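You operate a simulated robot arm through the tools that you are given. There is no shell and no other tool.

You run a simulated two-armed robot. Do the job below in one go: nothing can be reset, and whatever is moved stays where it is left.

Task
Stack the radiator cap marked "spare" from the steel table on top of the radiator cap that says "SET 2". Then stack the 35 spacer block from the black mat on top of the 25 spacer block. Then put the fuse on the black mat away on the top of the steel workbench. Then take the cap off the sample bottle labelled "tank" on the steel table and lay it down there. Then stack the tub marked "45 mm" from the steel table on top of the tub labelled "M10". Then put the test point sign on the ledge of the day tank. Then press the key three three times. Keep to this order.

It is judged by the outcome, as a careful person would: the job done as asked, and still so three seconds after it is handed in. It fails if anything else is knocked over, pushed out of place, dropped, spilled or broken. A push-on lid holds only when it is set on centred and level and pressed home; a screw cap is set on level and turned clockwise until tight.

Robot
Two 7-joint arms with two-finger grippers on one trunk, on a base that moves. Base frame: it is fixed to the floor where the robot stands at the start and does not move with it; the origin is under the middle of the robot, x ahead of it, y to its left, z up. Lengths are in cm, angles in degrees, forces in N, time in s.
The left shoulder is at the start at [7.8, 15.1, 96.3], the right one opposite. With the tool pointing down near the work surface each hand reaches from about 10 to 62 cm from the robot's upright axis, wherever it stands, measured 20 degrees to its own side. Places, roughly: fuse [50, -25, 75]; key three [50, -140, 80]; ledge of the day tank [0, 200, 60]; radiator cap [50, -25, 75]; sample bottle [50, -25, 75]; spacer block [50, -25, 75]; test point sign [50, -125, 25]; top of the steel workbench [-450, 190, 90]; tub [50, -100, 75]. Payload 2.54 kg a hand.
The tool frame of a hand sits at the grasp point between the pads (the TCP): z along the fingers, y along the line on which they close. The tips reach 3 cm beyond it. The gripper opens to 11.6 cm; its body begins 9.5 cm behind the TCP.
Orientation is that of the tool frame in the base frame, as a unit quaternion [w, x, y, z]. With the fingers straight down and closing along the base's y, the tool's x points along the base's -x, its y along +y and its z along -z.

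Tools
- The arms move only by the tool send_rows. It takes "left_moves", "right_moves" or both (then of equal length, played together; a hand with none holds still); each is a list of rows, each a list of 7 numbers: the shift along the tool's x, y, z in units of 40 mm (1.0 is 40 mm), then the turn, a rotation vector about the tool's x, y, z in units of 5 degrees (1.0 is 5 degrees), then the finger opening in cm, from 0 to 11.6. In form: [[dx, dy, dz, rx, ry, rz, hand], ...]. A call has 1 to 20 rows; each row shifts and turns the commanded pose from where the row before left it, along the tool's axes as they then stand. A call with a number of a shift or a turn outside -1 to 1 is refused whole. Each row takes 0.2 s and may step no farther than 5 cm and 8.6 degrees from the row before; otherwise, or with a gripper value out of range, the whole call is refused. Where a pose cannot be reached the arm comes as near as it can. A force on the tool above 40 N (or 10 N above the force at the start of the call, whichever is more), or a blocked arm, ends the call early, and 0.2 s more pass. Each finger travels about 7.2 cm/s and halts on what it meets, pressing with about 35 N; the grip force reading is that of the motor and also rises with nothing between the fingers. The clock runs only during rows and for 0.2 s after the last one: add rows that do not move to give the fingers time. The reply holds the time, the measured pose of the TCP, the force on the tool along the base axes, the opening and the grip force, in the units named above and with some noise, with the torque about the TCP (base axes, N m) and any sound that the robot's microphone picked up, and new pictures: "show" is both (left out), scene, wrist or none (wrist: the cameras of the hands that moved).
- Cameras (640 x 400 px; columns grow to the right, rows downward): "scene" is now at [14.11, -4.08, 113.75]; the picture's right is [-0.44, -0.90, 0.00], its down [-0.12, 0.06, -0.99] and it looks along [0.89, -0.44, -0.13] (base axes); focal length 214 px, centre (320, 200). "left" rides on the left gripper at [6.9, 1.5, -12.2] in its tool frame; the picture's right is [-0.21, 0.98, 0.00], its down [-0.83, -0.18, -0.53] and it looks along [-0.52, -0.11, 0.85] (tool axes); focal length 251 px, centre (320, 200). "right" rides on the right gripper at [6.9, -1.5, -12.2] in its tool frame; the picture's right is [0.21, 0.98, 0.00], its down [-0.83, 0.18, -0.53] and it looks along [-0.52, 0.11, 0.85] (tool axes); focal length 251 px, centre (320, 200). There is no depth. A picture from a camera that has moved, and an enlarged one, comes with that camera's place and axes in the base frame and with its lens. The place of the scene camera against the robot may be out by one fixed shift of up to 2.5 cm in any direction.
- move_column(by): slides the trunk up (or, below 0, down) by that many cm; the arms and the scene camera ride with it, the base frame stays. It gives what a move gives, with no picture.
- steer(legs): drives the robot by 1 to 6 legs, each [ahead, left, turn to the left] in cm, cm and degrees, along the robot's own axes; the way and the turn of a leg run together, so that a leg with both is an arc; at most 150 cm and 180 degrees a leg. The arms and the cameras ride along, it lands a little off, and it stops where it bumps. It gives what a move gives, and a new picture of the scene camera.
- pan_tilt(pan, tilt): turns the head with the scene camera to pan (to the left, within 80 degrees either way) and tilt (down, from -29 to 69), counted from straight ahead of the robot. It gives what a move gives, and a new picture of the scene camera.
- inspect(camera, box): a new picture of the part [left, top, right, bottom] of that camera's present view, enlarged. No time passes.
- hand_in(): hands the job in; it is judged then, once.

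Nothing tells you exact positions but the pictures and the camera data. Unless the task says otherwise, let go and move clear before handing in.

The tools are called after "Request:" by a JSON object that holds its "name" and its "arguments". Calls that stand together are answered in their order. send_rows: Moves the arms, as the interface text tells. Its arguments: {"type":"object","properties":{"left_moves":{"type":"array"},"right_moves":{"type":"array"},"show":{"type":"string","enum":["both","scene","wrist","none"]}},"required":[]} The other tools are called the same way: move_column (by) moves the trunk up or down; steer (legs) drives the base; pan_tilt (pan, tilt) turns the head that bears the scene camera; inspect (camera, box) takes an enlarged picture of a part of a camera's view; hand_in () hands the job in.

At the start:

```text
time_s: 0.0
left_eef_pos: [32.73, -5.99, 114.11]
left_tool_rot: [0.0, 0.0, 1.0, 0.0]
left_contact_force: [0.2, -0.7, -0.1]
left_torque: [-0.02, 0.01, 0.04]
left_opening: 11.58
left_grasp_force: 0.1
right_eef_pos: [34.11, -47.37, 118.65]
right_tool_rot: [0.0, 0.0, 1.0, 0.0]
right_contact_force: [0.0, -0.2, 1.4]
right_torque: [0.02, -0.01, 0.04]
right_opening: 11.6
right_grasp_force: 0.0
trunk travel left (down, up): [-20.0, 8.9]
robot x, y, heading: [-0.03, -0.34, -0.1]
head pan, tilt (commanded): [-26.1, 7.7]
```

scene: 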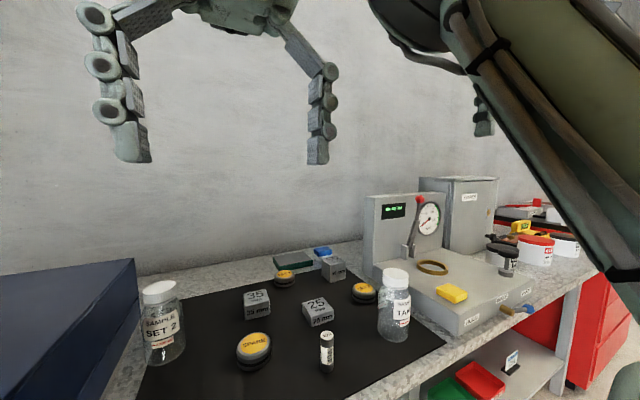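
right: 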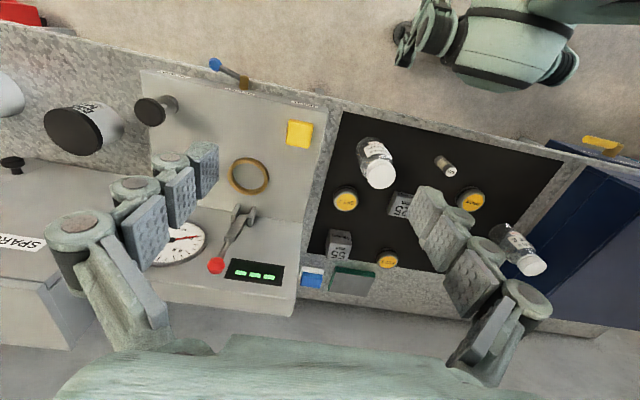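
left: 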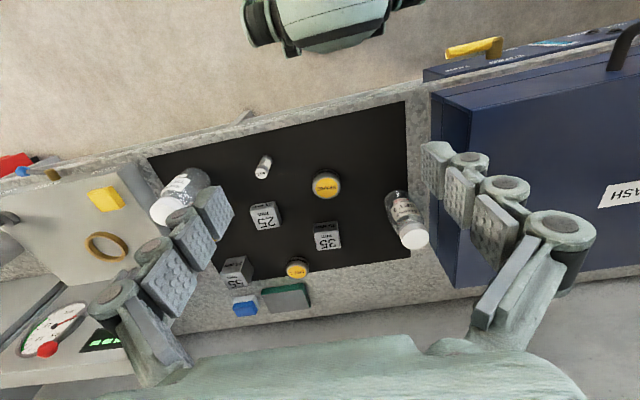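

I see the steel table with a black mat holding caps, spacer blocks, a fuse and bottles. I'll look closer at the labels before moving anything.

Request:
{"name": "inspect", "arguments": {"camera": "scene", "box": [220, 230, 440, 390]}}

Request:
{"name": "inspect", "arguments": {"camera": "left", "box": [140, 120, 440, 320]}}

Request:
{"name": "inspect", "arguments": {"camera": "right", "box": [300, 100, 580, 300]}}

Request:
{"name": "inspect", "arguments": {"camera": "scene", "box": [400, 170, 640, 330]}}

```text
2.50 times, centred on (330, 310) of scene
camera zoom: at [14.11, -4.08, 113.75], right [-0.44, -0.9, 0.0], down [-0.12, 0.06, -0.99], along [0.89, -0.44, -0.13], focal length 536 px, centre (295, -75)
```

zoom: 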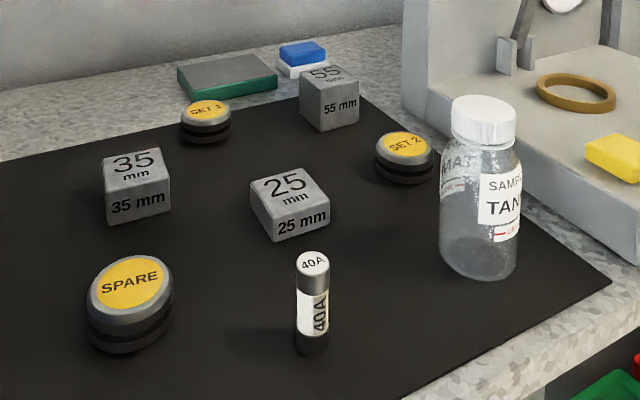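

```text
2.00 times, centred on (290, 220) of left
camera zoom: at [25.96, -4.56, 126.48], right [0.21, 0.98, 0.0], down [0.83, -0.18, 0.53], along [0.52, -0.11, -0.85], focal length 503 px, centre (380, 160)
```

zoom: 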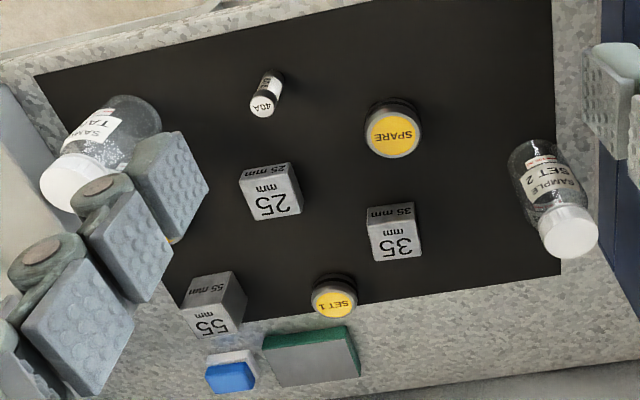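

```text
2.00 times, centred on (440, 200) of right
camera zoom: at [27.13, -48.86, 130.92], right [-0.21, 0.98, 0.0], down [0.83, 0.18, 0.53], along [0.52, 0.11, -0.85], focal length 503 px, centre (80, 200)
```

zoom: 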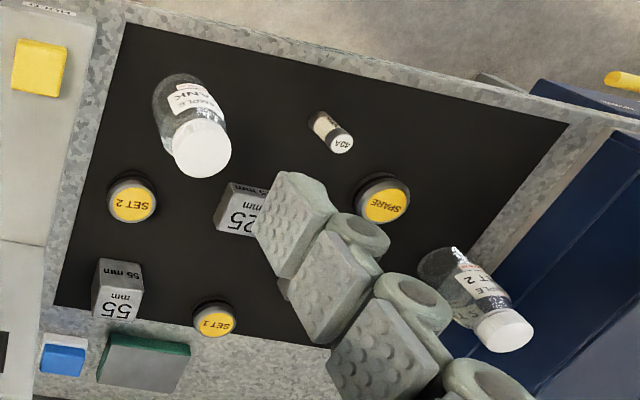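

```text
2.50 times, centred on (520, 250) of scene
camera zoom: at [14.11, -4.08, 113.75], right [-0.44, -0.9, 0.0], down [-0.12, 0.06, -0.99], along [0.89, -0.44, -0.13], focal length 536 px, centre (-180, 75)
```

zoom: 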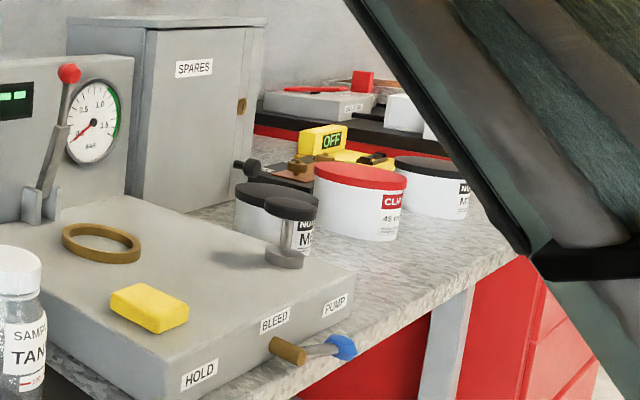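

The caps, blocks, fuse and bottles are identified: SPARE near [50,-8,82], SET 2 near [56,-36,82]. I'll look around with the head to know the surroundings before moving.

Request:
{"name": "pan_tilt", "arguments": {"pan": -70, "tilt": 25}}

Request:
{"name": "pan_tilt", "arguments": {"pan": 75, "tilt": 20}}

Request:
{"name": "pan_tilt", "arguments": {"pan": -15, "tilt": 40}}

```text
time_s: 1.1
left_eef_pos: [32.78, -6.06, 114.16]
left_tool_rot: [0.0, 0.0, 1.0, 0.0]
left_contact_force: [0.1, 0.9, -0.1]
left_torque: [0.02, 0.0, 0.0]
left_opening: 11.59
left_grasp_force: 0.0
right_eef_pos: [34.21, -47.31, 118.68]
right_tool_rot: [0.0, 0.0, 1.0, 0.0]
right_contact_force: [0.5, 0.2, -0.7]
right_torque: [0.02, -0.02, -0.01]
right_opening: 11.59
right_grasp_force: 0.0
trunk travel left (down, up): [-20.0, 8.9]
robot x, y, heading: [-0.28, 0.27, 0.0]
head pan, tilt (commanded): [-70.0, 25.0]
camera scene: at [8.96, -8.66, 110.95], right [-0.94, -0.34, 0.0], down [-0.14, 0.4, -0.91], along [0.31, -0.85, -0.42], focal length 214 px, centre (320, 200)
```

scene: 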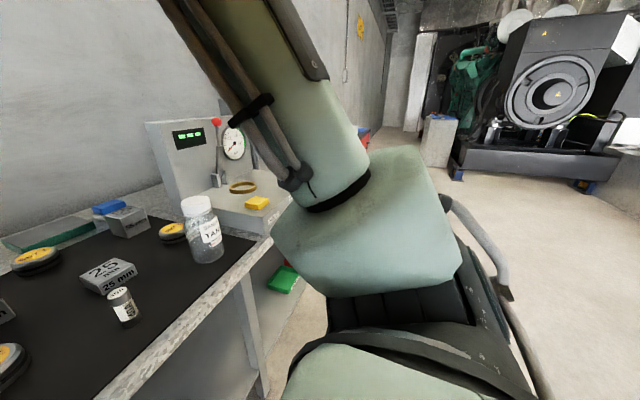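

```text
time_s: 3.4
left_eef_pos: [32.78, -6.03, 114.15]
left_tool_rot: [0.0, 0.0, 1.0, 0.0]
left_contact_force: [-0.5, 0.7, 0.4]
left_torque: [0.02, 0.0, 0.0]
left_opening: 11.62
left_grasp_force: 0.0
right_eef_pos: [34.19, -47.32, 118.78]
right_tool_rot: [0.0, 0.0, 1.0, 0.0]
right_contact_force: [0.5, -0.8, -0.9]
right_torque: [0.0, 0.0, 0.03]
right_opening: 11.63
right_grasp_force: 0.0
trunk travel left (down, up): [-20.0, 8.9]
robot x, y, heading: [-0.19, -0.21, 0.1]
head pan, tilt (commanded): [75.0, 20.0]
camera scene: at [8.22, 8.98, 111.75], right [0.97, -0.26, 0.0], down [-0.09, -0.33, -0.94], along [0.24, 0.91, -0.34], focal length 214 px, centre (320, 200)
```

scene: 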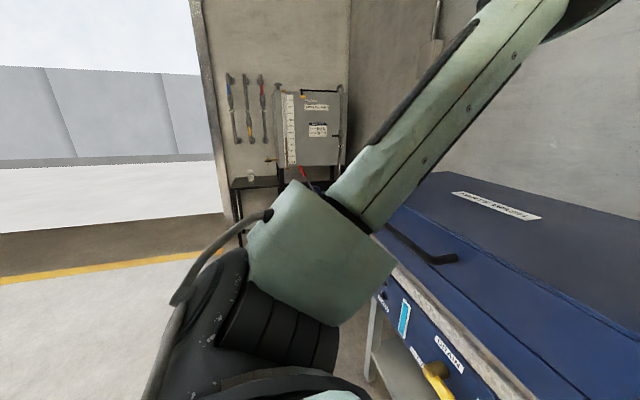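

```text
time_s: 5.0
left_eef_pos: [32.83, -6.11, 114.19]
left_tool_rot: [0.0, 0.0, 1.0, 0.0]
left_contact_force: [0.3, -0.1, -0.2]
left_torque: [0.0, 0.01, -0.04]
left_opening: 11.62
left_grasp_force: 0.1
right_eef_pos: [34.24, -47.4, 118.67]
right_tool_rot: [0.001, -0.001, 1.0, 0.001]
right_contact_force: [0.0, 0.6, -0.3]
right_torque: [-0.03, 0.01, -0.02]
right_opening: 11.62
right_grasp_force: 0.1
trunk travel left (down, up): [-20.0, 8.9]
robot x, y, heading: [0.03, -0.14, 0.1]
head pan, tilt (commanded): [-15.0, 40.0]
camera scene: at [14.12, -1.91, 108.68], right [-0.22, -0.97, 0.0], down [-0.62, 0.14, -0.77], along [0.75, -0.17, -0.64], focal length 214 px, centre (320, 200)
```

scene: 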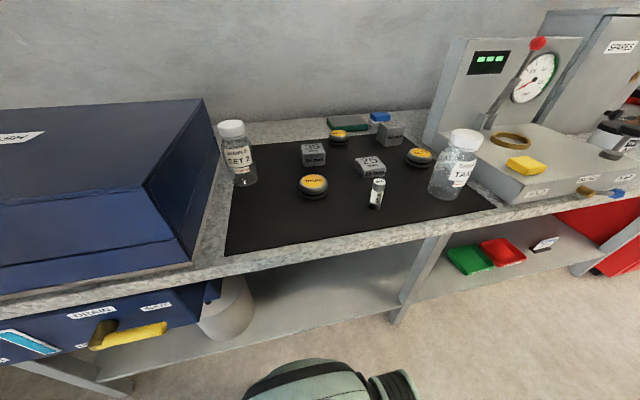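

I'll check how much room the base has before the table's shelf by looking down.

Request:
{"name": "pan_tilt", "arguments": {"pan": -10, "tilt": 69}}

```text
time_s: 6.0
left_eef_pos: [32.85, -6.11, 114.14]
left_tool_rot: [0.0, 0.0, 1.0, 0.001]
left_contact_force: [0.5, -0.4, 0.3]
left_torque: [-0.01, -0.01, 0.02]
left_opening: 11.61
left_grasp_force: 0.0
right_eef_pos: [34.2, -47.36, 118.73]
right_tool_rot: [0.0, 0.001, 1.0, 0.001]
right_contact_force: [-0.5, 0.2, -0.1]
right_torque: [0.03, 0.0, 0.02]
right_opening: 11.59
right_grasp_force: 0.0
trunk travel left (down, up): [-20.0, 8.9]
robot x, y, heading: [-0.06, 0.32, 0.3]
head pan, tilt (commanded): [-10.0, 68.8]
camera scene: at [11.31, -0.98, 105.0], right [-0.17, -0.98, 0.0], down [-0.92, 0.16, -0.36], along [0.36, -0.06, -0.93], focal length 214 px, centre (320, 200)
```

scene: 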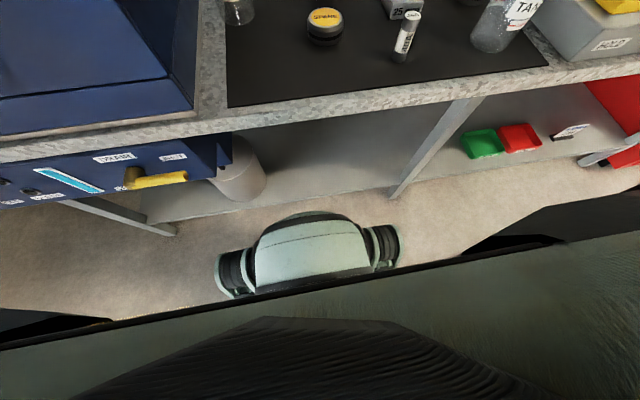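

The base seems to have about 5 cm before the shelf. I'll drive slightly ahead and to the right so both caps and both blocks come within reach.

Request:
{"name": "steer", "arguments": {"legs": [[0, -18, 0], [3.5, 0, 0]]}}

```text
time_s: 8.8
left_eef_pos: [36.35, -24.35, 114.13]
left_tool_rot: [-0.001, 0.002, 1.0, 0.001]
left_contact_force: [0.4, -0.6, 0.4]
left_torque: [0.0, 0.06, 0.02]
left_opening: 11.61
left_grasp_force: 0.0
right_eef_pos: [37.45, -65.57, 118.78]
right_tool_rot: [-0.001, 0.002, 1.0, 0.0]
right_contact_force: [-0.5, 0.0, 0.0]
right_torque: [0.0, 0.04, 0.01]
right_opening: 11.6
right_grasp_force: 0.1
trunk travel left (down, up): [-20.0, 8.9]
robot x, y, heading: [3.15, -17.94, -0.3]
head pan, tilt (commanded): [-10.0, 68.8]
camera scene: at [14.83, -19.16, 104.98], right [-0.18, -0.98, 0.0], down [-0.92, 0.17, -0.36], along [0.36, -0.06, -0.93], focal length 214 px, centre (320, 200)
```

scene: 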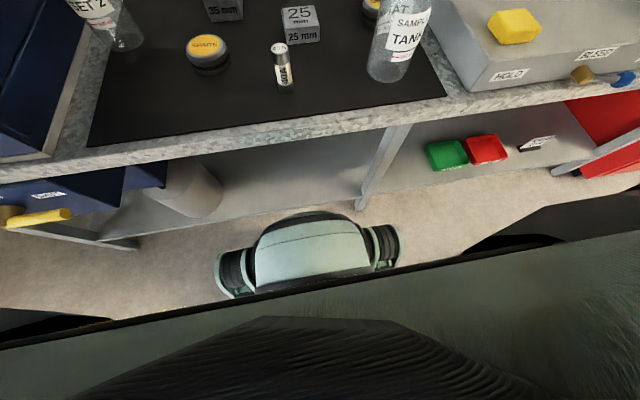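

The move went as planned. I'll park the left hand to the left and bring the right hand over toward the SPARE cap.

Request:
{"name": "send_rows", "arguments": {"left_moves": [[0, 0.9, 0, 0, 0, 0, 11.6], [0, 0.9, 0, 0, 0, 0, 11.6], [0, 0.9, 0, 0, 0, 0, 11.6], [0, 0.9, 0, 0, 0, 0, 11.6], [0, 0.9, 0, 0, 0, 0, 11.6], [0, 0.9, 0, 0, 0, 0, 11.6], [0, 0.9, 0, 0, 0, 0, 11.6], [0, 0.9, 0, 0, 0, 0, 11.6]], "right_moves": [[-0.3, 0.9, 0, 0, 0, 0, 11.6], [-0.3, 0.9, 0, 0, 0, 0, 11.6], [-0.3, 0.9, 0, 0, 0, 0, 11.6], [-0.3, 0.9, 0, 0, 0, 0, 11.6], [-0.3, 0.9, 0, 0, 0, 0, 11.6], [-0.3, 0.9, 0, 0, 0, 0, 11.6], [-0.3, 0.9, 0, 0, 0, 0, 11.6], [-0.3, 0.9, 0.2, 0, 0, 0, 11.6]], "show": "none"}}

```text
time_s: 10.6
left_eef_pos: [36.47, 4.46, 113.73]
left_tool_rot: [0.0, 0.003, 1.0, -0.001]
left_contact_force: [-0.6, 1.0, 0.1]
left_torque: [0.01, -0.02, 0.02]
left_opening: 11.61
left_grasp_force: 0.0
left hand out of reach, approached as far as the arm can: row 8
right_eef_pos: [48.04, -39.27, 118.25]
right_tool_rot: [-0.005, 0.01, 0.999, 0.034]
right_contact_force: [-0.3, 0.4, 0.0]
right_torque: [0.0, 0.02, -0.02]
right_opening: 11.58
right_grasp_force: 0.0
right hand out of reach, approached as far as the arm can: row 7, 8
trunk travel left (down, up): [-20.0, 8.9]
robot x, y, heading: [3.31, -18.08, -0.1]
head pan, tilt (commanded): [-10.0, 68.8]
```

The high pose limits reach, so I'll lower the right hand before going further across.

Request:
{"name": "send_rows", "arguments": {"right_moves": [[0.3, 0.3, 0.8, 0, 0, 0, 11.6], [0.3, 0.5, 0.8, 0, 0, 0, 11.6], [0, 0.9, 0.6, 0, 0, 0, 11.6], [0, 0.9, 0.4, 0, 0, 0, 11.6], [0, 0.9, 0.4, 0, 0, 0, 11.6], [0, 0.9, 0, 0, 0, 0, 11.6]]}}

```text
time_s: 12.0
left_eef_pos: [36.51, 4.35, 113.92]
left_tool_rot: [0.001, 0.002, 1.0, -0.001]
left_contact_force: [-0.5, -0.5, -0.2]
left_torque: [-0.01, -0.03, -0.03]
left_opening: 11.62
left_grasp_force: 0.0
right_eef_pos: [48.56, -38.61, 118.52]
right_tool_rot: [-0.002, 0.007, 1.0, 0.028]
right_contact_force: [0.4, -0.1, 0.6]
right_torque: [-0.01, -0.03, -0.01]
right_opening: 11.6
right_grasp_force: 0.0
right hand out of reach, approached as far as the arm can: row 1, 2, 3, 4, 5, 6
trunk travel left (down, up): [-20.0, 8.9]
robot x, y, heading: [3.45, -18.14, -0.3]
head pan, tilt (commanded): [-10.0, 68.8]
camera scene: at [14.64, -18.19, 104.88], right [-0.01, -1.0, 0.0], down [-0.94, 0.01, -0.34], along [0.34, 0.0, -0.94], focal length 214 px, centre (320, 200)
camera right: at [41.45, -40.63, 130.56], right [-0.2, 0.98, 0.06], down [0.83, 0.14, 0.54], along [0.52, 0.15, -0.84], focal length 251 px, centre (320, 200)
```

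scene: 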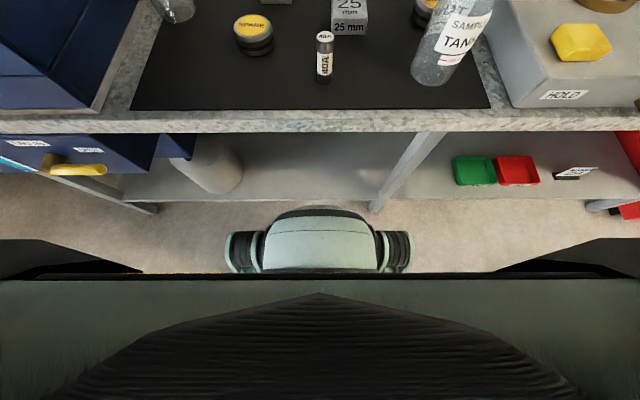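
right: 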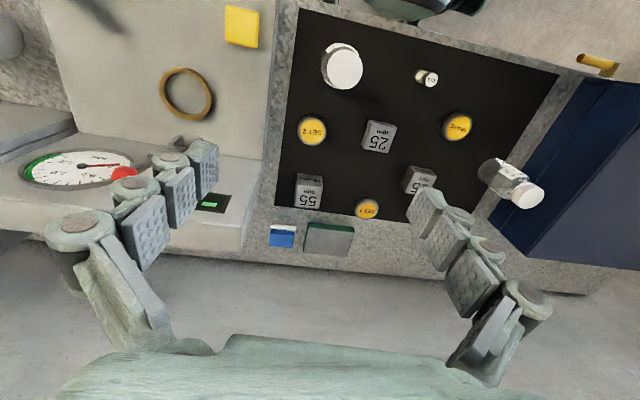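

The right arm is blocked, perhaps by its elbow against the head (the head's view has been turned). I'll back the right arm off to the right and check.

Request:
{"name": "send_rows", "arguments": {"right_moves": [[0.3, -0.8, 0, 0, 0, 0, 11.6], [0.3, -0.8, 0, 0, 0, 0, 11.6], [0.3, -0.8, 0, 0, 0, 0, 11.6]], "show": "none"}}

Request:
{"name": "pan_tilt", "arguments": {"pan": -5, "tilt": 40}}

```text
time_s: 12.8
left_eef_pos: [36.44, 4.32, 113.89]
left_tool_rot: [0.001, 0.001, 1.0, -0.001]
left_contact_force: [0.0, 0.2, 0.4]
left_torque: [-0.01, 0.01, 0.0]
left_opening: 11.61
left_grasp_force: 0.0
right_eef_pos: [44.95, -46.69, 118.77]
right_tool_rot: [0.001, 0.002, 1.0, 0.007]
right_contact_force: [0.1, 0.3, 0.5]
right_torque: [0.01, 0.01, 0.0]
right_opening: 11.6
right_grasp_force: 0.1
trunk travel left (down, up): [-20.0, 8.9]
robot x, y, heading: [3.51, -18.01, -0.2]
head pan, tilt (commanded): [-10.0, 68.8]
```

```text
time_s: 13.7
left_eef_pos: [36.54, 4.35, 113.94]
left_tool_rot: [0.0, 0.002, 1.0, -0.001]
left_contact_force: [0.6, 0.4, -0.7]
left_torque: [0.01, 0.0, 0.0]
left_opening: 11.61
left_grasp_force: 0.1
right_eef_pos: [45.03, -46.75, 118.61]
right_tool_rot: [0.0, 0.004, 1.0, 0.007]
right_contact_force: [-0.3, 0.0, 1.1]
right_torque: [-0.02, 0.04, 0.04]
right_opening: 11.59
right_grasp_force: 0.1
trunk travel left (down, up): [-20.0, 8.9]
robot x, y, heading: [3.16, -18.2, -0.3]
head pan, tilt (commanded): [-5.0, 40.0]
camera scene: at [14.93, -17.38, 105.1], right [0.14, -0.99, 0.0], down [-0.92, -0.13, -0.38], along [0.38, 0.05, -0.93], focal length 214 px, centre (320, 200)
```

scene: 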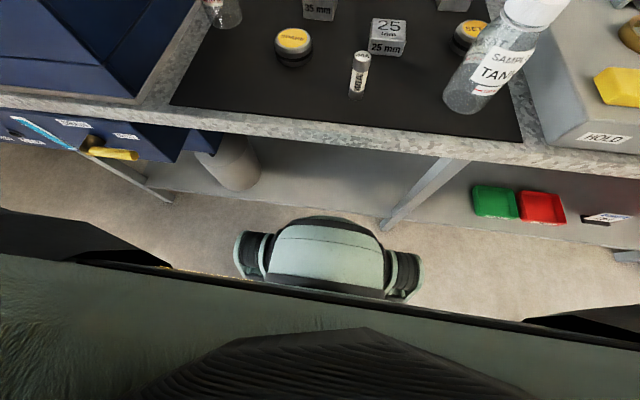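

The head is still being pushed, so I'll return the right arm to its starting side and check again.

Request:
{"name": "send_rows", "arguments": {"right_moves": [[0.3, -0.9, 0, 0, 0, 0, 11.6], [0.4, -0.9, 0, 0, 0, 0, 11.6], [0.4, -0.9, 0, 0, 0, 0, 11.6], [0.4, -0.9, 0, 0, 0, 0, 11.6], [0.4, -0.9, 0, 0, 0, 0, 11.6]], "show": "none"}}

Request:
{"name": "pan_tilt", "arguments": {"pan": 0, "tilt": 35}}

```text
time_s: 14.9
left_eef_pos: [36.5, 4.31, 113.84]
left_tool_rot: [0.0, 0.002, 1.0, -0.001]
left_contact_force: [-0.1, -0.5, 0.3]
left_torque: [0.02, -0.01, 0.0]
left_opening: 11.61
left_grasp_force: 0.0
right_eef_pos: [36.92, -64.4, 118.75]
right_tool_rot: [0.0, 0.001, 1.0, -0.001]
right_contact_force: [0.3, 0.5, -0.4]
right_torque: [0.0, -0.03, 0.03]
right_opening: 11.59
right_grasp_force: 0.0
trunk travel left (down, up): [-20.0, 8.9]
robot x, y, heading: [3.47, -18.08, -0.0]
head pan, tilt (commanded): [-5.0, 40.0]
```

```text
time_s: 15.6
left_eef_pos: [36.56, 4.29, 113.73]
left_tool_rot: [-0.001, 0.002, 1.0, 0.0]
left_contact_force: [0.5, -0.7, -0.6]
left_torque: [-0.02, -0.03, 0.0]
left_opening: 11.6
left_grasp_force: 0.1
right_eef_pos: [37.01, -64.33, 118.73]
right_tool_rot: [0.0, 0.002, 1.0, -0.001]
right_contact_force: [0.5, 0.0, -1.0]
right_torque: [-0.01, -0.03, -0.01]
right_opening: 11.62
right_grasp_force: 0.0
trunk travel left (down, up): [-20.0, 8.9]
robot x, y, heading: [3.56, -17.86, -0.2]
head pan, tilt (commanded): [0.0, 35.0]
camera scene: at [18.06, -18.21, 109.36], right [0.0, -1.0, 0.0], down [-0.57, 0.0, -0.82], along [0.82, 0.0, -0.57], focal length 214 px, centre (320, 200)
```

scene: 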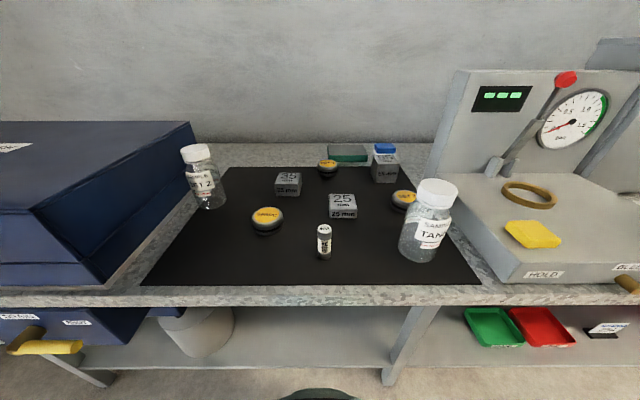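

The head is free again. I'll shift the base left about 12 cm so the right hand can serve both caps comfortably, then lower the right hand on its own side before crossing.

Request:
{"name": "steer", "arguments": {"legs": [[0, 12, 0]]}}

Request:
{"name": "send_rows", "arguments": {"right_moves": [[-0.2, 0.2, 0.8, 0, 0, 0, 11.6], [-0.2, 0.2, 0.8, 0, 0, 0, 11.6], [-0.2, 0.2, 0.8, 0, 0, 0, 11.6], [-0.2, 0.2, 0.8, 0, 0, 0, 11.6], [-0.2, 0.2, 0.8, 0, 0, 0, 11.6], [-0.2, 0.2, 0.6, 0, 0, 0, 11.6]]}}

```text
time_s: 17.4
left_eef_pos: [36.54, 16.33, 113.87]
left_tool_rot: [0.0, 0.001, 1.0, -0.001]
left_contact_force: [-0.6, -1.1, 0.1]
left_torque: [-0.02, 0.03, 0.02]
left_opening: 11.6
left_grasp_force: 0.0
right_eef_pos: [37.13, -52.44, 118.87]
right_tool_rot: [0.0, 0.002, 1.0, 0.0]
right_contact_force: [0.4, 0.9, 0.7]
right_torque: [-0.04, 0.04, 0.0]
right_opening: 11.58
right_grasp_force: 0.1
trunk travel left (down, up): [-20.0, 8.9]
robot x, y, heading: [3.42, -6.35, -0.2]
head pan, tilt (commanded): [0.0, 35.0]
camera scene: at [18.11, -6.22, 109.37], right [0.0, -1.0, 0.0], down [-0.57, 0.0, -0.82], along [0.82, 0.0, -0.57], focal length 214 px, centre (320, 200)
```

scene: 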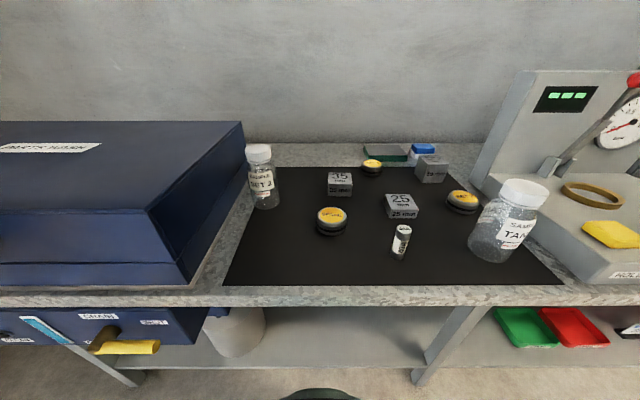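

```text
time_s: 18.8
left_eef_pos: [36.67, 16.37, 113.82]
left_tool_rot: [0.0, 0.002, 1.0, -0.001]
left_contact_force: [0.2, -0.8, 0.7]
left_torque: [0.0, 0.03, 0.02]
left_opening: 11.59
left_grasp_force: 0.1
right_eef_pos: [42.17, -47.56, 100.4]
right_tool_rot: [0.0, 0.0, 1.0, 0.0]
right_contact_force: [0.3, 0.2, -0.1]
right_torque: [0.01, 0.0, 0.03]
right_opening: 11.58
right_grasp_force: 0.0
trunk travel left (down, up): [-20.0, 8.9]
robot x, y, heading: [3.71, -6.17, -0.2]
head pan, tilt (commanded): [0.0, 35.0]
camera scene: at [18.12, -6.24, 109.37], right [0.0, -1.0, 0.0], down [-0.57, 0.0, -0.82], along [0.82, 0.0, -0.57], focal length 214 px, centre (320, 200)
camera right: at [35.03, -49.05, 112.5], right [-0.21, 0.98, 0.0], down [0.83, 0.18, 0.53], along [0.52, 0.11, -0.85], focal length 251 px, centre (320, 200)
```

scene: 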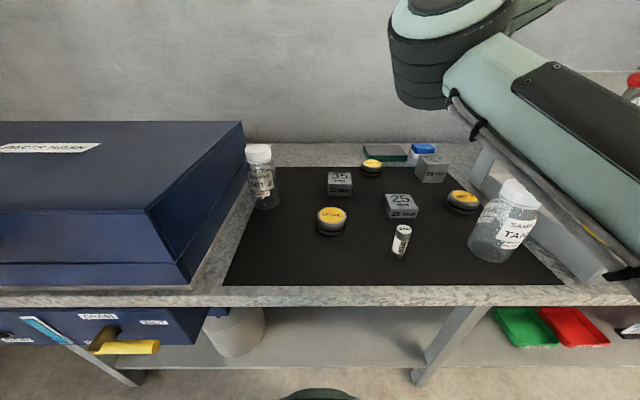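
right: 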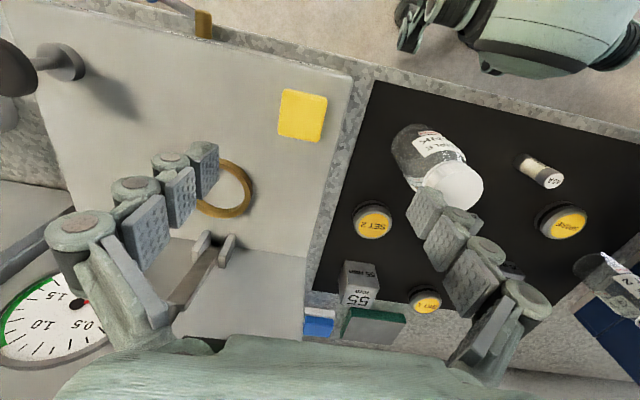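

The right hand is lowered and clear. Now I'll cross over to the SPARE cap.

Request:
{"name": "send_rows", "arguments": {"right_moves": [[-0.5, 0.7, 0, 0, 0, 0, 11.6], [-0.5, 0.7, 0, 0, 0, 0, 11.6], [-0.5, 0.8, 0, 0, 0, 0, 11.6], [-0.3, 0.9, 0, 0, 0, 0, 11.6], [-0.1, 0.95, 0, 0, 0, 0, 11.6], [0, 0.95, 0, 0, 0, 0, 11.6], [0, 0.95, 0, 0, 0, 0, 11.6], [0, 0.95, 0, 0, 0, 0, 11.6], [0, 0.95, 0, 0, 0, 0, 11.6], [0, 0.95, 0, 0, 0, 0, 11.6], [0, 0.95, 0, 0, 0, 0, 11.6]]}}

```text
time_s: 21.2
left_eef_pos: [36.5, 16.29, 113.94]
left_tool_rot: [-0.001, 0.001, 1.0, -0.001]
left_contact_force: [0.2, -0.2, -0.3]
left_torque: [0.0, 0.03, 0.0]
left_opening: 11.6
left_grasp_force: 0.1
right_eef_pos: [44.86, -45.79, 100.61]
right_tool_rot: [0.0, 0.002, 1.0, 0.0]
right_contact_force: [0.4, 0.8, -0.2]
right_torque: [-0.01, -0.04, 0.01]
right_opening: 11.63
right_grasp_force: 0.0
right hand out of reach, approached as far as the arm can: row 1, 2, 3, 4, 5, 6, 7, 8, 9, 10, 11
trunk travel left (down, up): [-20.0, 8.9]
robot x, y, heading: [3.24, -5.98, -0.3]
head pan, tilt (commanded): [0.0, 35.0]
camera scene: at [18.11, -6.24, 109.37], right [0.0, -1.0, 0.0], down [-0.57, 0.0, -0.82], along [0.82, 0.0, -0.57], focal length 214 px, centre (320, 200)
camera right: at [37.79, -47.28, 112.72], right [-0.21, 0.98, 0.0], down [0.83, 0.18, 0.53], along [0.52, 0.11, -0.85], focal length 251 px, centre (320, 200)
```

scene: 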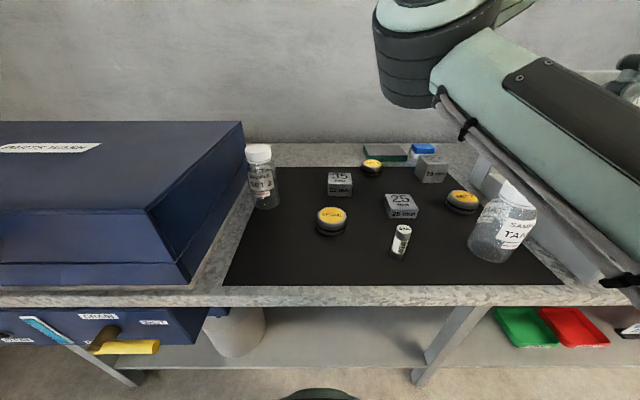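
right: 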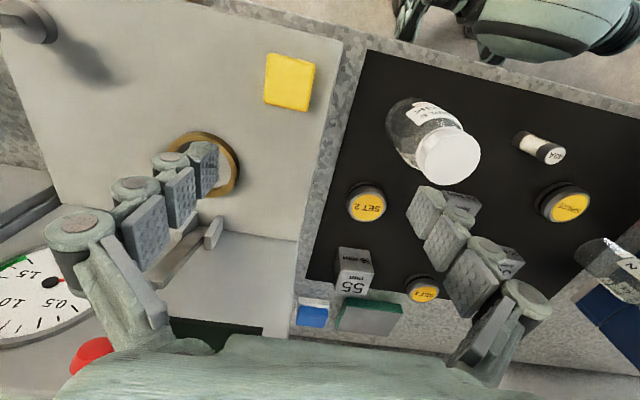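

The arm reports it can't go that way. I'll test smaller moves in different directions and with a turned tool to learn where the limit is.

Request:
{"name": "send_rows", "arguments": {"right_moves": [[0.5, 0, 0, 0, 0, 0, 11.6], [0.5, 0.3, 0, 0, 0, 0, 11.6], [0, 0.8, 0, 0, 0, 0, 11.6], [0, 0.8, 0, 0, 0, 0, 11.6]], "show": "none"}}

```text
time_s: 22.2
left_eef_pos: [36.53, 16.43, 113.83]
left_tool_rot: [-0.001, 0.001, 1.0, -0.002]
left_contact_force: [0.3, 0.2, 0.3]
left_torque: [-0.01, 0.02, -0.01]
left_opening: 11.62
left_grasp_force: 0.1
right_eef_pos: [40.61, -45.84, 100.59]
right_tool_rot: [0.001, 0.002, 1.0, 0.0]
right_contact_force: [0.1, -1.2, 0.5]
right_torque: [0.01, -0.01, -0.02]
right_opening: 11.6
right_grasp_force: 0.1
right hand out of reach, approached as far as the arm can: row 2, 3, 4
trunk travel left (down, up): [-20.0, 8.9]
robot x, y, heading: [3.32, -5.63, -0.1]
head pan, tilt (commanded): [0.0, 35.0]
```

Request:
{"name": "send_rows", "arguments": {"right_moves": [[0, 0, 0, 0, 0, 1, 11.6], [0, 0, 0, 0, 0, 1, 11.6], [0, 0, 0, 0, 0, 1, 11.6], [0, 0, 0, 0, 0, 1, 11.6], [0, 0, 0, 0, 0, 1, 11.6], [0, 0, 0, 0, 0, 1, 11.6]], "show": "none"}}

```text
time_s: 23.6
left_eef_pos: [36.57, 16.34, 113.97]
left_tool_rot: [0.001, 0.001, 1.0, -0.001]
left_contact_force: [-0.5, 0.4, -0.4]
left_torque: [0.02, 0.03, 0.0]
left_opening: 11.61
left_grasp_force: 0.1
right_eef_pos: [40.5, -45.81, 100.71]
right_tool_rot: [0.0, 0.26, 0.966, 0.001]
right_contact_force: [0.9, 0.2, 0.0]
right_torque: [0.04, 0.01, 0.03]
right_opening: 11.61
right_grasp_force: 0.1
trunk travel left (down, up): [-20.0, 8.9]
robot x, y, heading: [3.35, -6.1, -0.2]
head pan, tilt (commanded): [0.0, 35.0]
```

Request:
{"name": "send_rows", "arguments": {"right_moves": [[0.38, 0.65, 0, 0, 0, 0, 11.6], [0.38, 0.65, 0, 0, 0, 0, 11.6], [0.38, 0.65, 0, 0, 0, 0, 11.6]], "show": "none"}}

```text
time_s: 24.4
left_eef_pos: [36.6, 16.25, 113.83]
left_tool_rot: [0.0, 0.0, 1.0, -0.001]
left_contact_force: [0.0, 0.0, 0.7]
left_torque: [0.01, 0.03, 0.02]
left_opening: 11.59
left_grasp_force: 0.0
right_eef_pos: [39.82, -45.78, 100.63]
right_tool_rot: [-0.001, 0.261, 0.965, 0.0]
right_contact_force: [0.7, 0.3, -0.7]
right_torque: [0.0, -0.02, 0.0]
right_opening: 11.62
right_grasp_force: 0.0
right hand out of reach, approached as far as the arm can: row 1, 2, 3
trunk travel left (down, up): [-20.0, 8.9]
robot x, y, heading: [3.23, -6.35, -0.3]
head pan, tilt (commanded): [0.0, 35.0]
```

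Request:
{"name": "send_rows", "arguments": {"right_moves": [[0, 0, 0, 0, 0, -1, 11.6], [0, 0, 0, 0, 0, -1, 11.6], [0, 0, 0, 0, 0, -1, 11.6], [0, 0, 0, 0, 0, -1, 11.6], [0, 0, 0, 0, 0, -1, 11.6], [0, 0, 0, 0, 0, -1, 11.6], [-0.7, -0.1, 0, 0, 0, 0, 11.6], [-0.7, -0.1, 0, 0, 0, 0, 11.6], [-0.7, -0.1, 0, 0, 0, 0, 11.6], [-0.7, 0, 0, 0, 0, 0, 11.6]], "show": "scene"}}

```text
time_s: 26.6
left_eef_pos: [36.61, 16.22, 113.72]
left_tool_rot: [0.0, 0.002, 1.0, -0.001]
left_contact_force: [-0.3, 0.0, 0.3]
left_torque: [0.0, 0.01, 0.0]
left_opening: 11.61
left_grasp_force: 0.1
right_eef_pos: [51.41, -47.15, 100.7]
right_tool_rot: [0.0, 0.002, 1.0, -0.001]
right_contact_force: [0.3, -0.1, -0.1]
right_torque: [0.01, -0.03, 0.0]
right_opening: 11.56
right_grasp_force: 0.2
trunk travel left (down, up): [-20.0, 8.9]
robot x, y, heading: [3.33, -6.52, -0.2]
head pan, tilt (commanded): [0.0, 35.0]
camera scene: at [18.12, -6.25, 109.36], right [0.0, -1.0, 0.0], down [-0.57, 0.0, -0.82], along [0.82, 0.0, -0.57], focal length 214 px, centre (320, 200)
```

scene: 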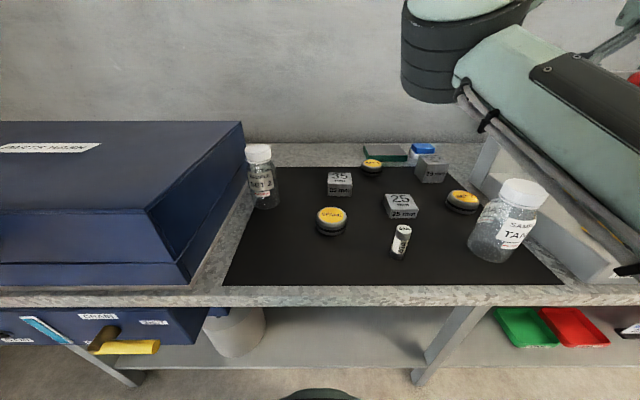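

Request:
{"name": "send_rows", "arguments": {"right_moves": [[-0.5, 0.5, 0, 0, 0, 0, 11.6], [-0.3, 0.7, 0, 0, 0, 0, 11.6], [0, 0.8, 0, 0, 0, 0, 11.6], [0, 0.8, 0, 0, 0, 0, 11.6]], "show": "scene"}}

```text
time_s: 27.6
left_eef_pos: [36.5, 16.2, 113.98]
left_tool_rot: [0.0, 0.0, 1.0, -0.001]
left_contact_force: [0.1, -0.2, 0.1]
left_torque: [-0.02, -0.01, -0.03]
left_opening: 11.6
left_grasp_force: 0.0
right_eef_pos: [54.06, -43.72, 100.65]
right_tool_rot: [0.0, 0.002, 1.0, 0.0]
right_contact_force: [0.2, 0.5, -0.6]
right_torque: [0.0, -0.01, -0.02]
right_opening: 11.62
right_grasp_force: 0.1
right hand out of reach, approached as far as the arm can: row 2, 3, 4
trunk travel left (down, up): [-20.0, 8.9]
robot x, y, heading: [3.54, -6.53, -0.2]
head pan, tilt (commanded): [0.0, 35.0]
camera scene: at [18.11, -6.25, 109.37], right [0.0, -1.0, 0.0], down [-0.57, 0.0, -0.82], along [0.82, 0.0, -0.57], focal length 214 px, centre (320, 200)
```

scene: 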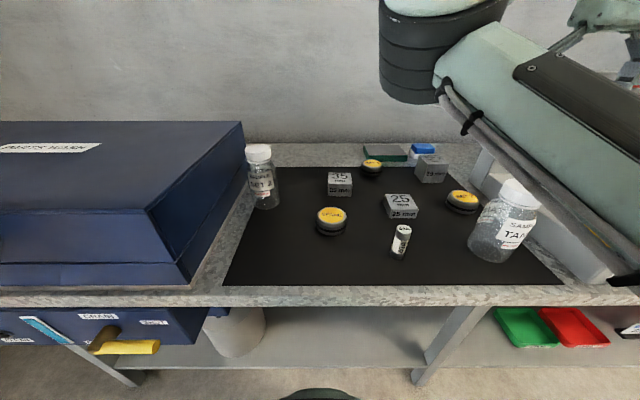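

The limit follows the elbow: this arm's posture stops it from swinging further inward. The left arm seems to be in a posture that crosses well, so I'll retract the right hand and use the left one for the mat.

Request:
{"name": "send_rows", "arguments": {"right_moves": [[0.8, -0.4, 0, 0, 0, 0, 11.6], [0.8, -0.4, 0, 0, 0, 0, 11.6], [0.8, -0.4, -0.3, 0, 0, 0, 11.6], [0.8, -0.4, -0.8, 0, 0, 0, 11.6], [0.6, -0.4, -0.8, 0, 0, 0, 11.6], [0.4, -0.4, -0.9, 0, 0, 0, 11.6], [0, -0.4, -0.9, 0, 0, 0, 11.6]], "left_moves": [[0, -0.9, 0, 0, 0, 0, 11.6], [-0.2, -0.9, 0.2, 0, 0, 0, 11.6], [-0.5, -0.8, 0.4, 0, 0, 0, 11.6], [-0.6, -0.8, 0.5, 0, 0, 0, 11.6], [-0.6, -0.8, 0.5, 0, 0, 0, 11.6], [-0.6, -0.8, 0.6, 0, 0, 0, 11.6], [-0.6, -0.7, 0.6, 0, 0, 0, 11.6]]}}

```text
time_s: 29.2
left_eef_pos: [48.89, -6.51, 102.57]
left_tool_rot: [0.0, 0.002, 1.0, 0.0]
left_contact_force: [0.3, 0.1, 1.0]
left_torque: [0.0, 0.01, -0.01]
left_opening: 11.61
left_grasp_force: 0.1
right_eef_pos: [36.79, -55.21, 115.43]
right_tool_rot: [0.0, 0.002, 1.0, 0.0]
right_contact_force: [-0.2, -0.4, 0.6]
right_torque: [0.0, 0.01, -0.01]
right_opening: 11.62
right_grasp_force: 0.1
trunk travel left (down, up): [-20.0, 8.9]
robot x, y, heading: [3.78, -6.31, -0.0]
head pan, tilt (commanded): [0.0, 35.0]
camera scene: at [18.1, -6.29, 109.36], right [0.0, -1.0, 0.0], down [-0.57, 0.0, -0.82], along [0.82, 0.0, -0.57], focal length 214 px, centre (320, 200)
camera right: at [29.7, -56.62, 127.65], right [-0.21, 0.98, 0.0], down [0.83, 0.18, 0.53], along [0.52, 0.11, -0.85], focal length 251 px, centre (320, 200)
camera left: at [41.99, -4.93, 114.89], right [0.22, 0.98, 0.0], down [0.82, -0.18, 0.54], along [0.52, -0.12, -0.84], focal length 251 px, centre (320, 200)
```

scene: 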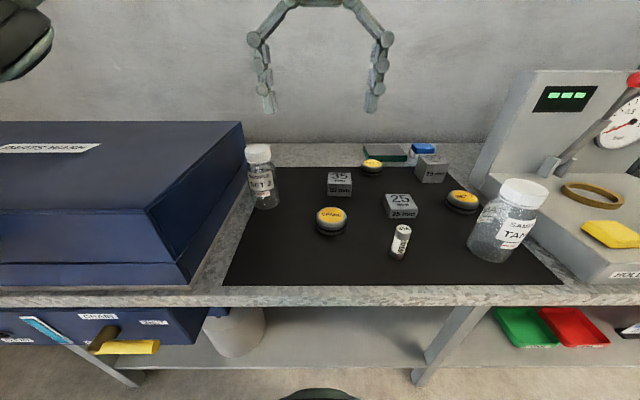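
right: 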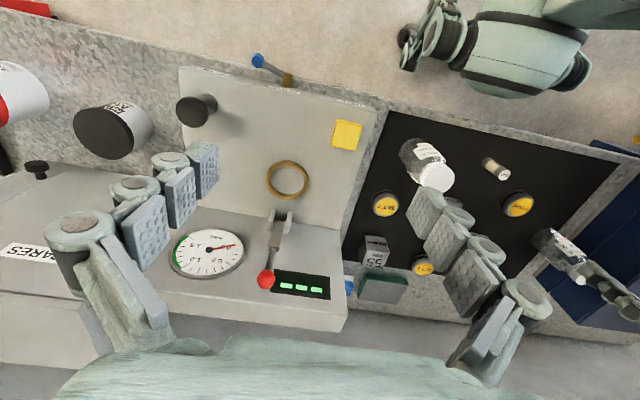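
left: 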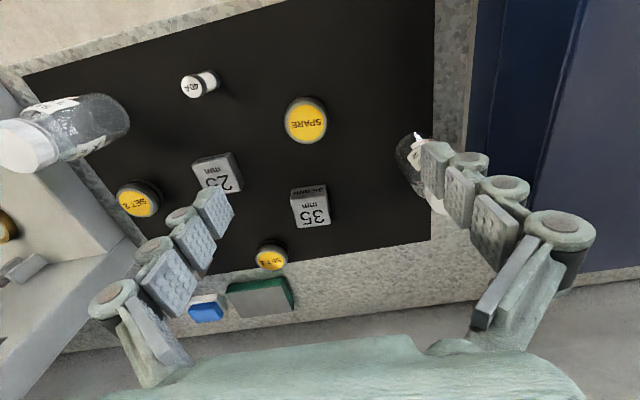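

The left hand crosses well and now hangs near the SPARE cap. I'll inspect the close view for exact positions.

Request:
{"name": "inspect", "arguments": {"camera": "left", "box": [100, 60, 360, 280]}}

Request:
{"name": "inspect", "arguments": {"camera": "scene", "box": [300, 140, 500, 270]}}

```text
1.82 times, centred on (230, 170) of left
camera zoom: at [41.99, -4.93, 114.89], right [0.22, 0.98, 0.0], down [0.82, -0.18, 0.54], along [0.52, -0.12, -0.84], focal length 457 px, centre (484, 254)
```

zoom: 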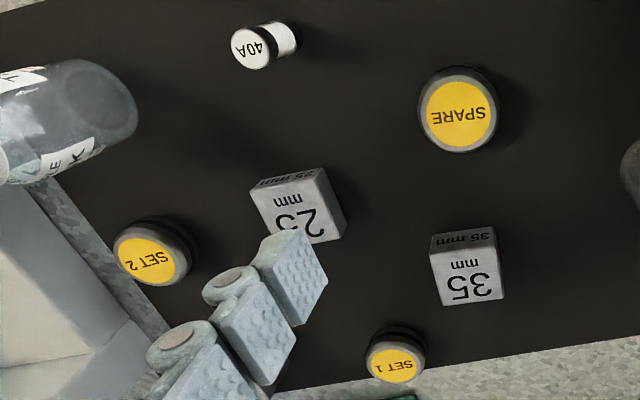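

```text
3.08 times, centred on (400, 205) of scene
camera zoom: at [18.1, -6.29, 109.36], right [0.0, -1.0, 0.0], down [-0.57, 0.0, -0.82], along [0.82, 0.0, -0.57], focal length 660 px, centre (74, 185)
```

zoom: 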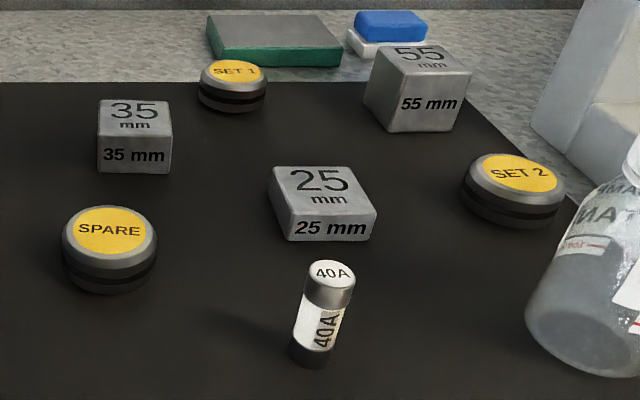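

SPARE lies at about [49.9,-8.4], top at z≈82.7; SET 2 at [56.3,-36.7] with the same height. I'll lower the left hand over SPARE to z≈92 and check alignment.

Request:
{"name": "send_rows", "arguments": {"left_moves": [[-0.125, -0.24, 0.6, 0, 0, 0, 11.6], [-0.125, -0.24, 0.6, 0, 0, 0, 11.6], [0, 0, 0.7, 0, 0, 0, 11.6], [0, 0, 0.73, 0, 0, 0, 11.6]]}}

```text
time_s: 30.2
left_eef_pos: [49.89, -8.5, 91.96]
left_tool_rot: [0.001, 0.001, 1.0, -0.001]
left_contact_force: [-0.9, -0.1, 0.1]
left_torque: [0.0, -0.03, 0.0]
left_opening: 11.59
left_grasp_force: 0.1
right_eef_pos: [36.83, -54.98, 115.43]
right_tool_rot: [0.0, 0.002, 1.0, 0.0]
right_contact_force: [0.0, 0.5, 0.4]
right_torque: [0.01, 0.01, -0.03]
right_opening: 11.59
right_grasp_force: 0.0
trunk travel left (down, up): [-20.0, 8.9]
robot x, y, heading: [3.51, -6.56, -0.1]
head pan, tilt (commanded): [0.0, 35.0]
camera scene: at [18.12, -6.24, 109.37], right [0.0, -1.0, 0.0], down [-0.57, 0.0, -0.82], along [0.82, 0.0, -0.57], focal length 214 px, centre (320, 200)
camera left: at [42.9, -6.9, 104.35], right [0.22, 0.98, 0.0], down [0.82, -0.18, 0.54], along [0.52, -0.12, -0.84], focal length 251 px, centre (320, 200)
```

scene: 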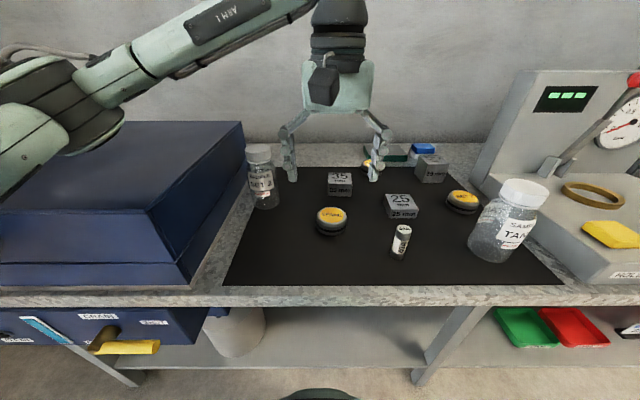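
left: 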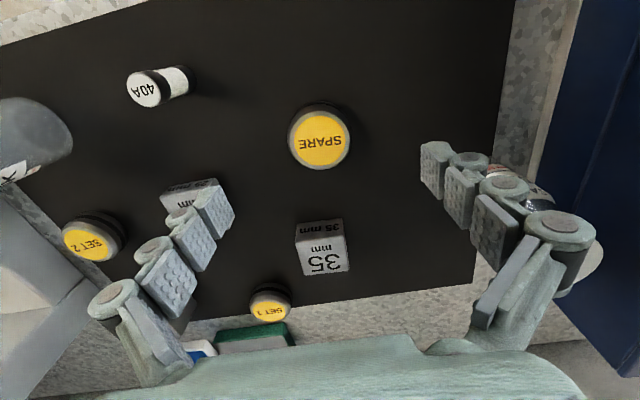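

SPARE is centred under the left hand. I'll narrow the fingers a bit, descend and grip near its upper part.

Request:
{"name": "send_rows", "arguments": {"left_moves": [[0, 0, 0, 0, 0, 0, 8.5], [0, 0, 0.5, 0, 0, 0, 8.5], [0, 0, 0.5, 0, 0, 0, 8.5], [0, 0, 0.5, 0, 0, 0, 8.5], [0, 0, 0.4, 0, 0, 0, 8.5], [0, 0, 0, 0, 0, 0, 8.5]]}}

```text
time_s: 31.6
left_eef_pos: [50.26, -9.14, 85.97]
left_tool_rot: [0.02, 0.004, 1.0, 0.004]
left_contact_force: [-0.2, -0.9, -0.6]
left_torque: [0.03, 0.0, 0.01]
left_opening: 8.49
left_grasp_force: 0.0
right_eef_pos: [36.62, -55.93, 115.36]
right_tool_rot: [0.002, 0.001, 1.0, 0.004]
right_contact_force: [0.0, 0.3, 0.9]
right_torque: [0.02, 0.03, -0.02]
right_opening: 11.57
right_grasp_force: 0.0
trunk travel left (down, up): [-20.0, 8.9]
robot x, y, heading: [3.61, -5.99, 0.0]
head pan, tilt (commanded): [0.0, 35.0]
camera scene: at [17.96, -6.94, 109.64], right [0.0, -1.0, -0.01], down [-0.57, 0.01, -0.82], along [0.82, 0.0, -0.57], focal length 214 px, centre (320, 200)
camera left: at [42.94, -7.7, 98.12], right [0.22, 0.98, 0.02], down [0.8, -0.19, 0.56], along [0.55, -0.11, -0.83], focal length 251 px, centre (320, 200)
```

scene: 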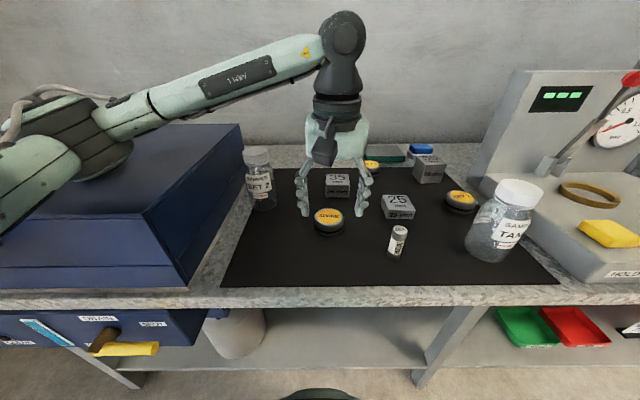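
left: 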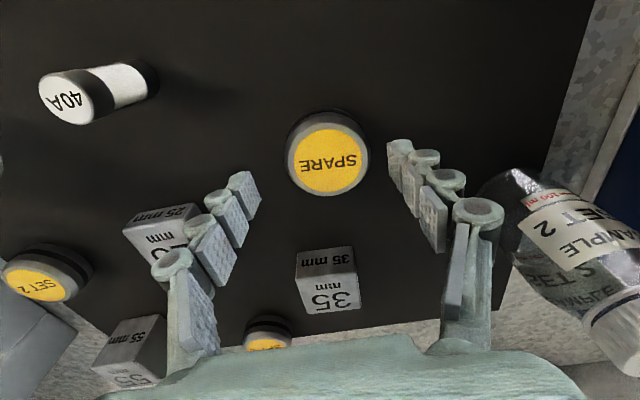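

The left elbow is resting on the blue case, which tips the robot slightly. I'll lift the hand straight back up right away.

Request:
{"name": "send_rows", "arguments": {"left_moves": [[0, 0, -0.5, 0, 0, 0, 8.5], [0, 0, -0.6, 0, 0, 0, 8.5], [0, 0, -0.6, 0, 0, 0, 8.5], [0, 0, -0.6, 0, 0, 0, 8.5]]}}

```text
time_s: 32.6
left_eef_pos: [49.89, -8.6, 93.48]
left_tool_rot: [-0.001, 0.001, 1.0, -0.001]
left_contact_force: [-0.2, 0.8, 0.1]
left_torque: [0.05, 0.03, 0.04]
left_opening: 8.52
left_grasp_force: 0.1
right_eef_pos: [36.74, -55.01, 115.45]
right_tool_rot: [0.0, 0.001, 1.0, 0.0]
right_contact_force: [0.5, 0.8, -0.3]
right_torque: [-0.02, 0.03, 0.0]
right_opening: 11.61
right_grasp_force: 0.0
trunk travel left (down, up): [-20.0, 8.9]
robot x, y, heading: [3.19, -6.16, -0.1]
head pan, tilt (commanded): [0.0, 35.0]
camera scene: at [18.06, -6.27, 109.29], right [0.0, -1.0, 0.0], down [-0.57, 0.0, -0.82], along [0.82, 0.0, -0.57], focal length 214 px, centre (320, 200)
camera left: at [43.12, -7.01, 105.76], right [0.22, 0.98, 0.0], down [0.83, -0.18, 0.53], along [0.52, -0.12, -0.85], focal length 251 px, centre (320, 200)
```

scene: 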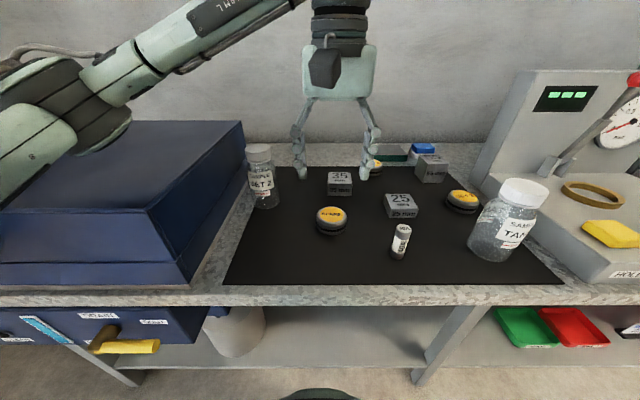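
left: 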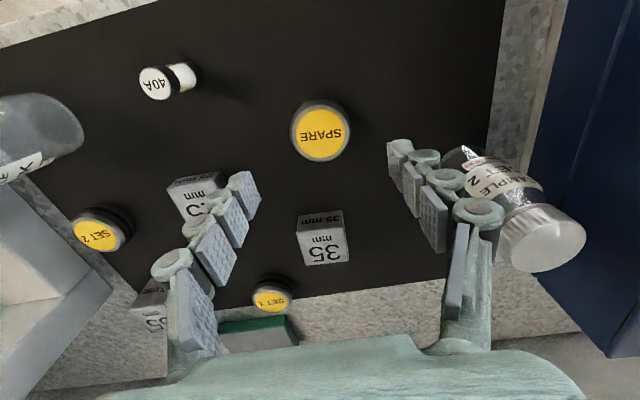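

The case hasn't moved. I'll raise the trunk and shift the base right so the left elbow stays clear of the case.

Request:
{"name": "move_column", "arguments": {"by": 8.5}}

Request:
{"name": "steer", "arguments": {"legs": [[0, -15, 0]]}}

```text
time_s: 33.8
left_eef_pos: [50.01, -8.53, 102.0]
left_tool_rot: [-0.001, 0.0, 1.0, -0.001]
left_contact_force: [-0.3, -0.8, -0.3]
left_torque: [-0.05, -0.02, -0.03]
left_opening: 8.51
left_grasp_force: 0.1
right_eef_pos: [36.81, -55.07, 124.02]
right_tool_rot: [0.0, 0.001, 1.0, 0.0]
right_contact_force: [0.3, 0.6, -0.5]
right_torque: [-0.03, 0.0, 0.01]
right_opening: 11.6
right_grasp_force: 0.0
trunk travel left (down, up): [-28.5, 0.4]
robot x, y, heading: [3.24, -6.02, -0.3]
head pan, tilt (commanded): [0.0, 35.0]
```

```text
time_s: 35.9
left_eef_pos: [49.96, -23.88, 101.99]
left_tool_rot: [0.0, 0.004, 1.0, -0.001]
left_contact_force: [0.0, 0.3, 0.2]
left_torque: [0.03, 0.0, -0.01]
left_opening: 8.49
left_grasp_force: 0.0
right_eef_pos: [36.5, -70.39, 123.9]
right_tool_rot: [0.0, 0.004, 1.0, 0.0]
right_contact_force: [-0.5, 0.3, 0.2]
right_torque: [-0.01, 0.01, -0.01]
right_opening: 11.6
right_grasp_force: 0.1
trunk travel left (down, up): [-28.5, 0.4]
robot x, y, heading: [3.48, -21.34, -0.3]
head pan, tilt (commanded): [0.0, 35.0]
camera scene: at [18.03, -21.51, 117.87], right [-0.01, -1.0, 0.0], down [-0.57, 0.0, -0.82], along [0.82, -0.01, -0.57], focal length 214 px, centre (320, 200)
```

scene: 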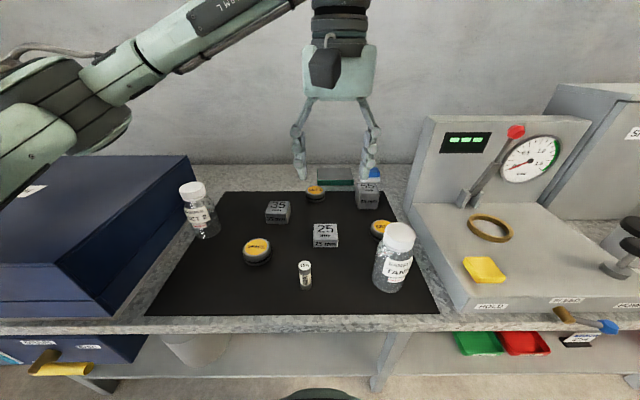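

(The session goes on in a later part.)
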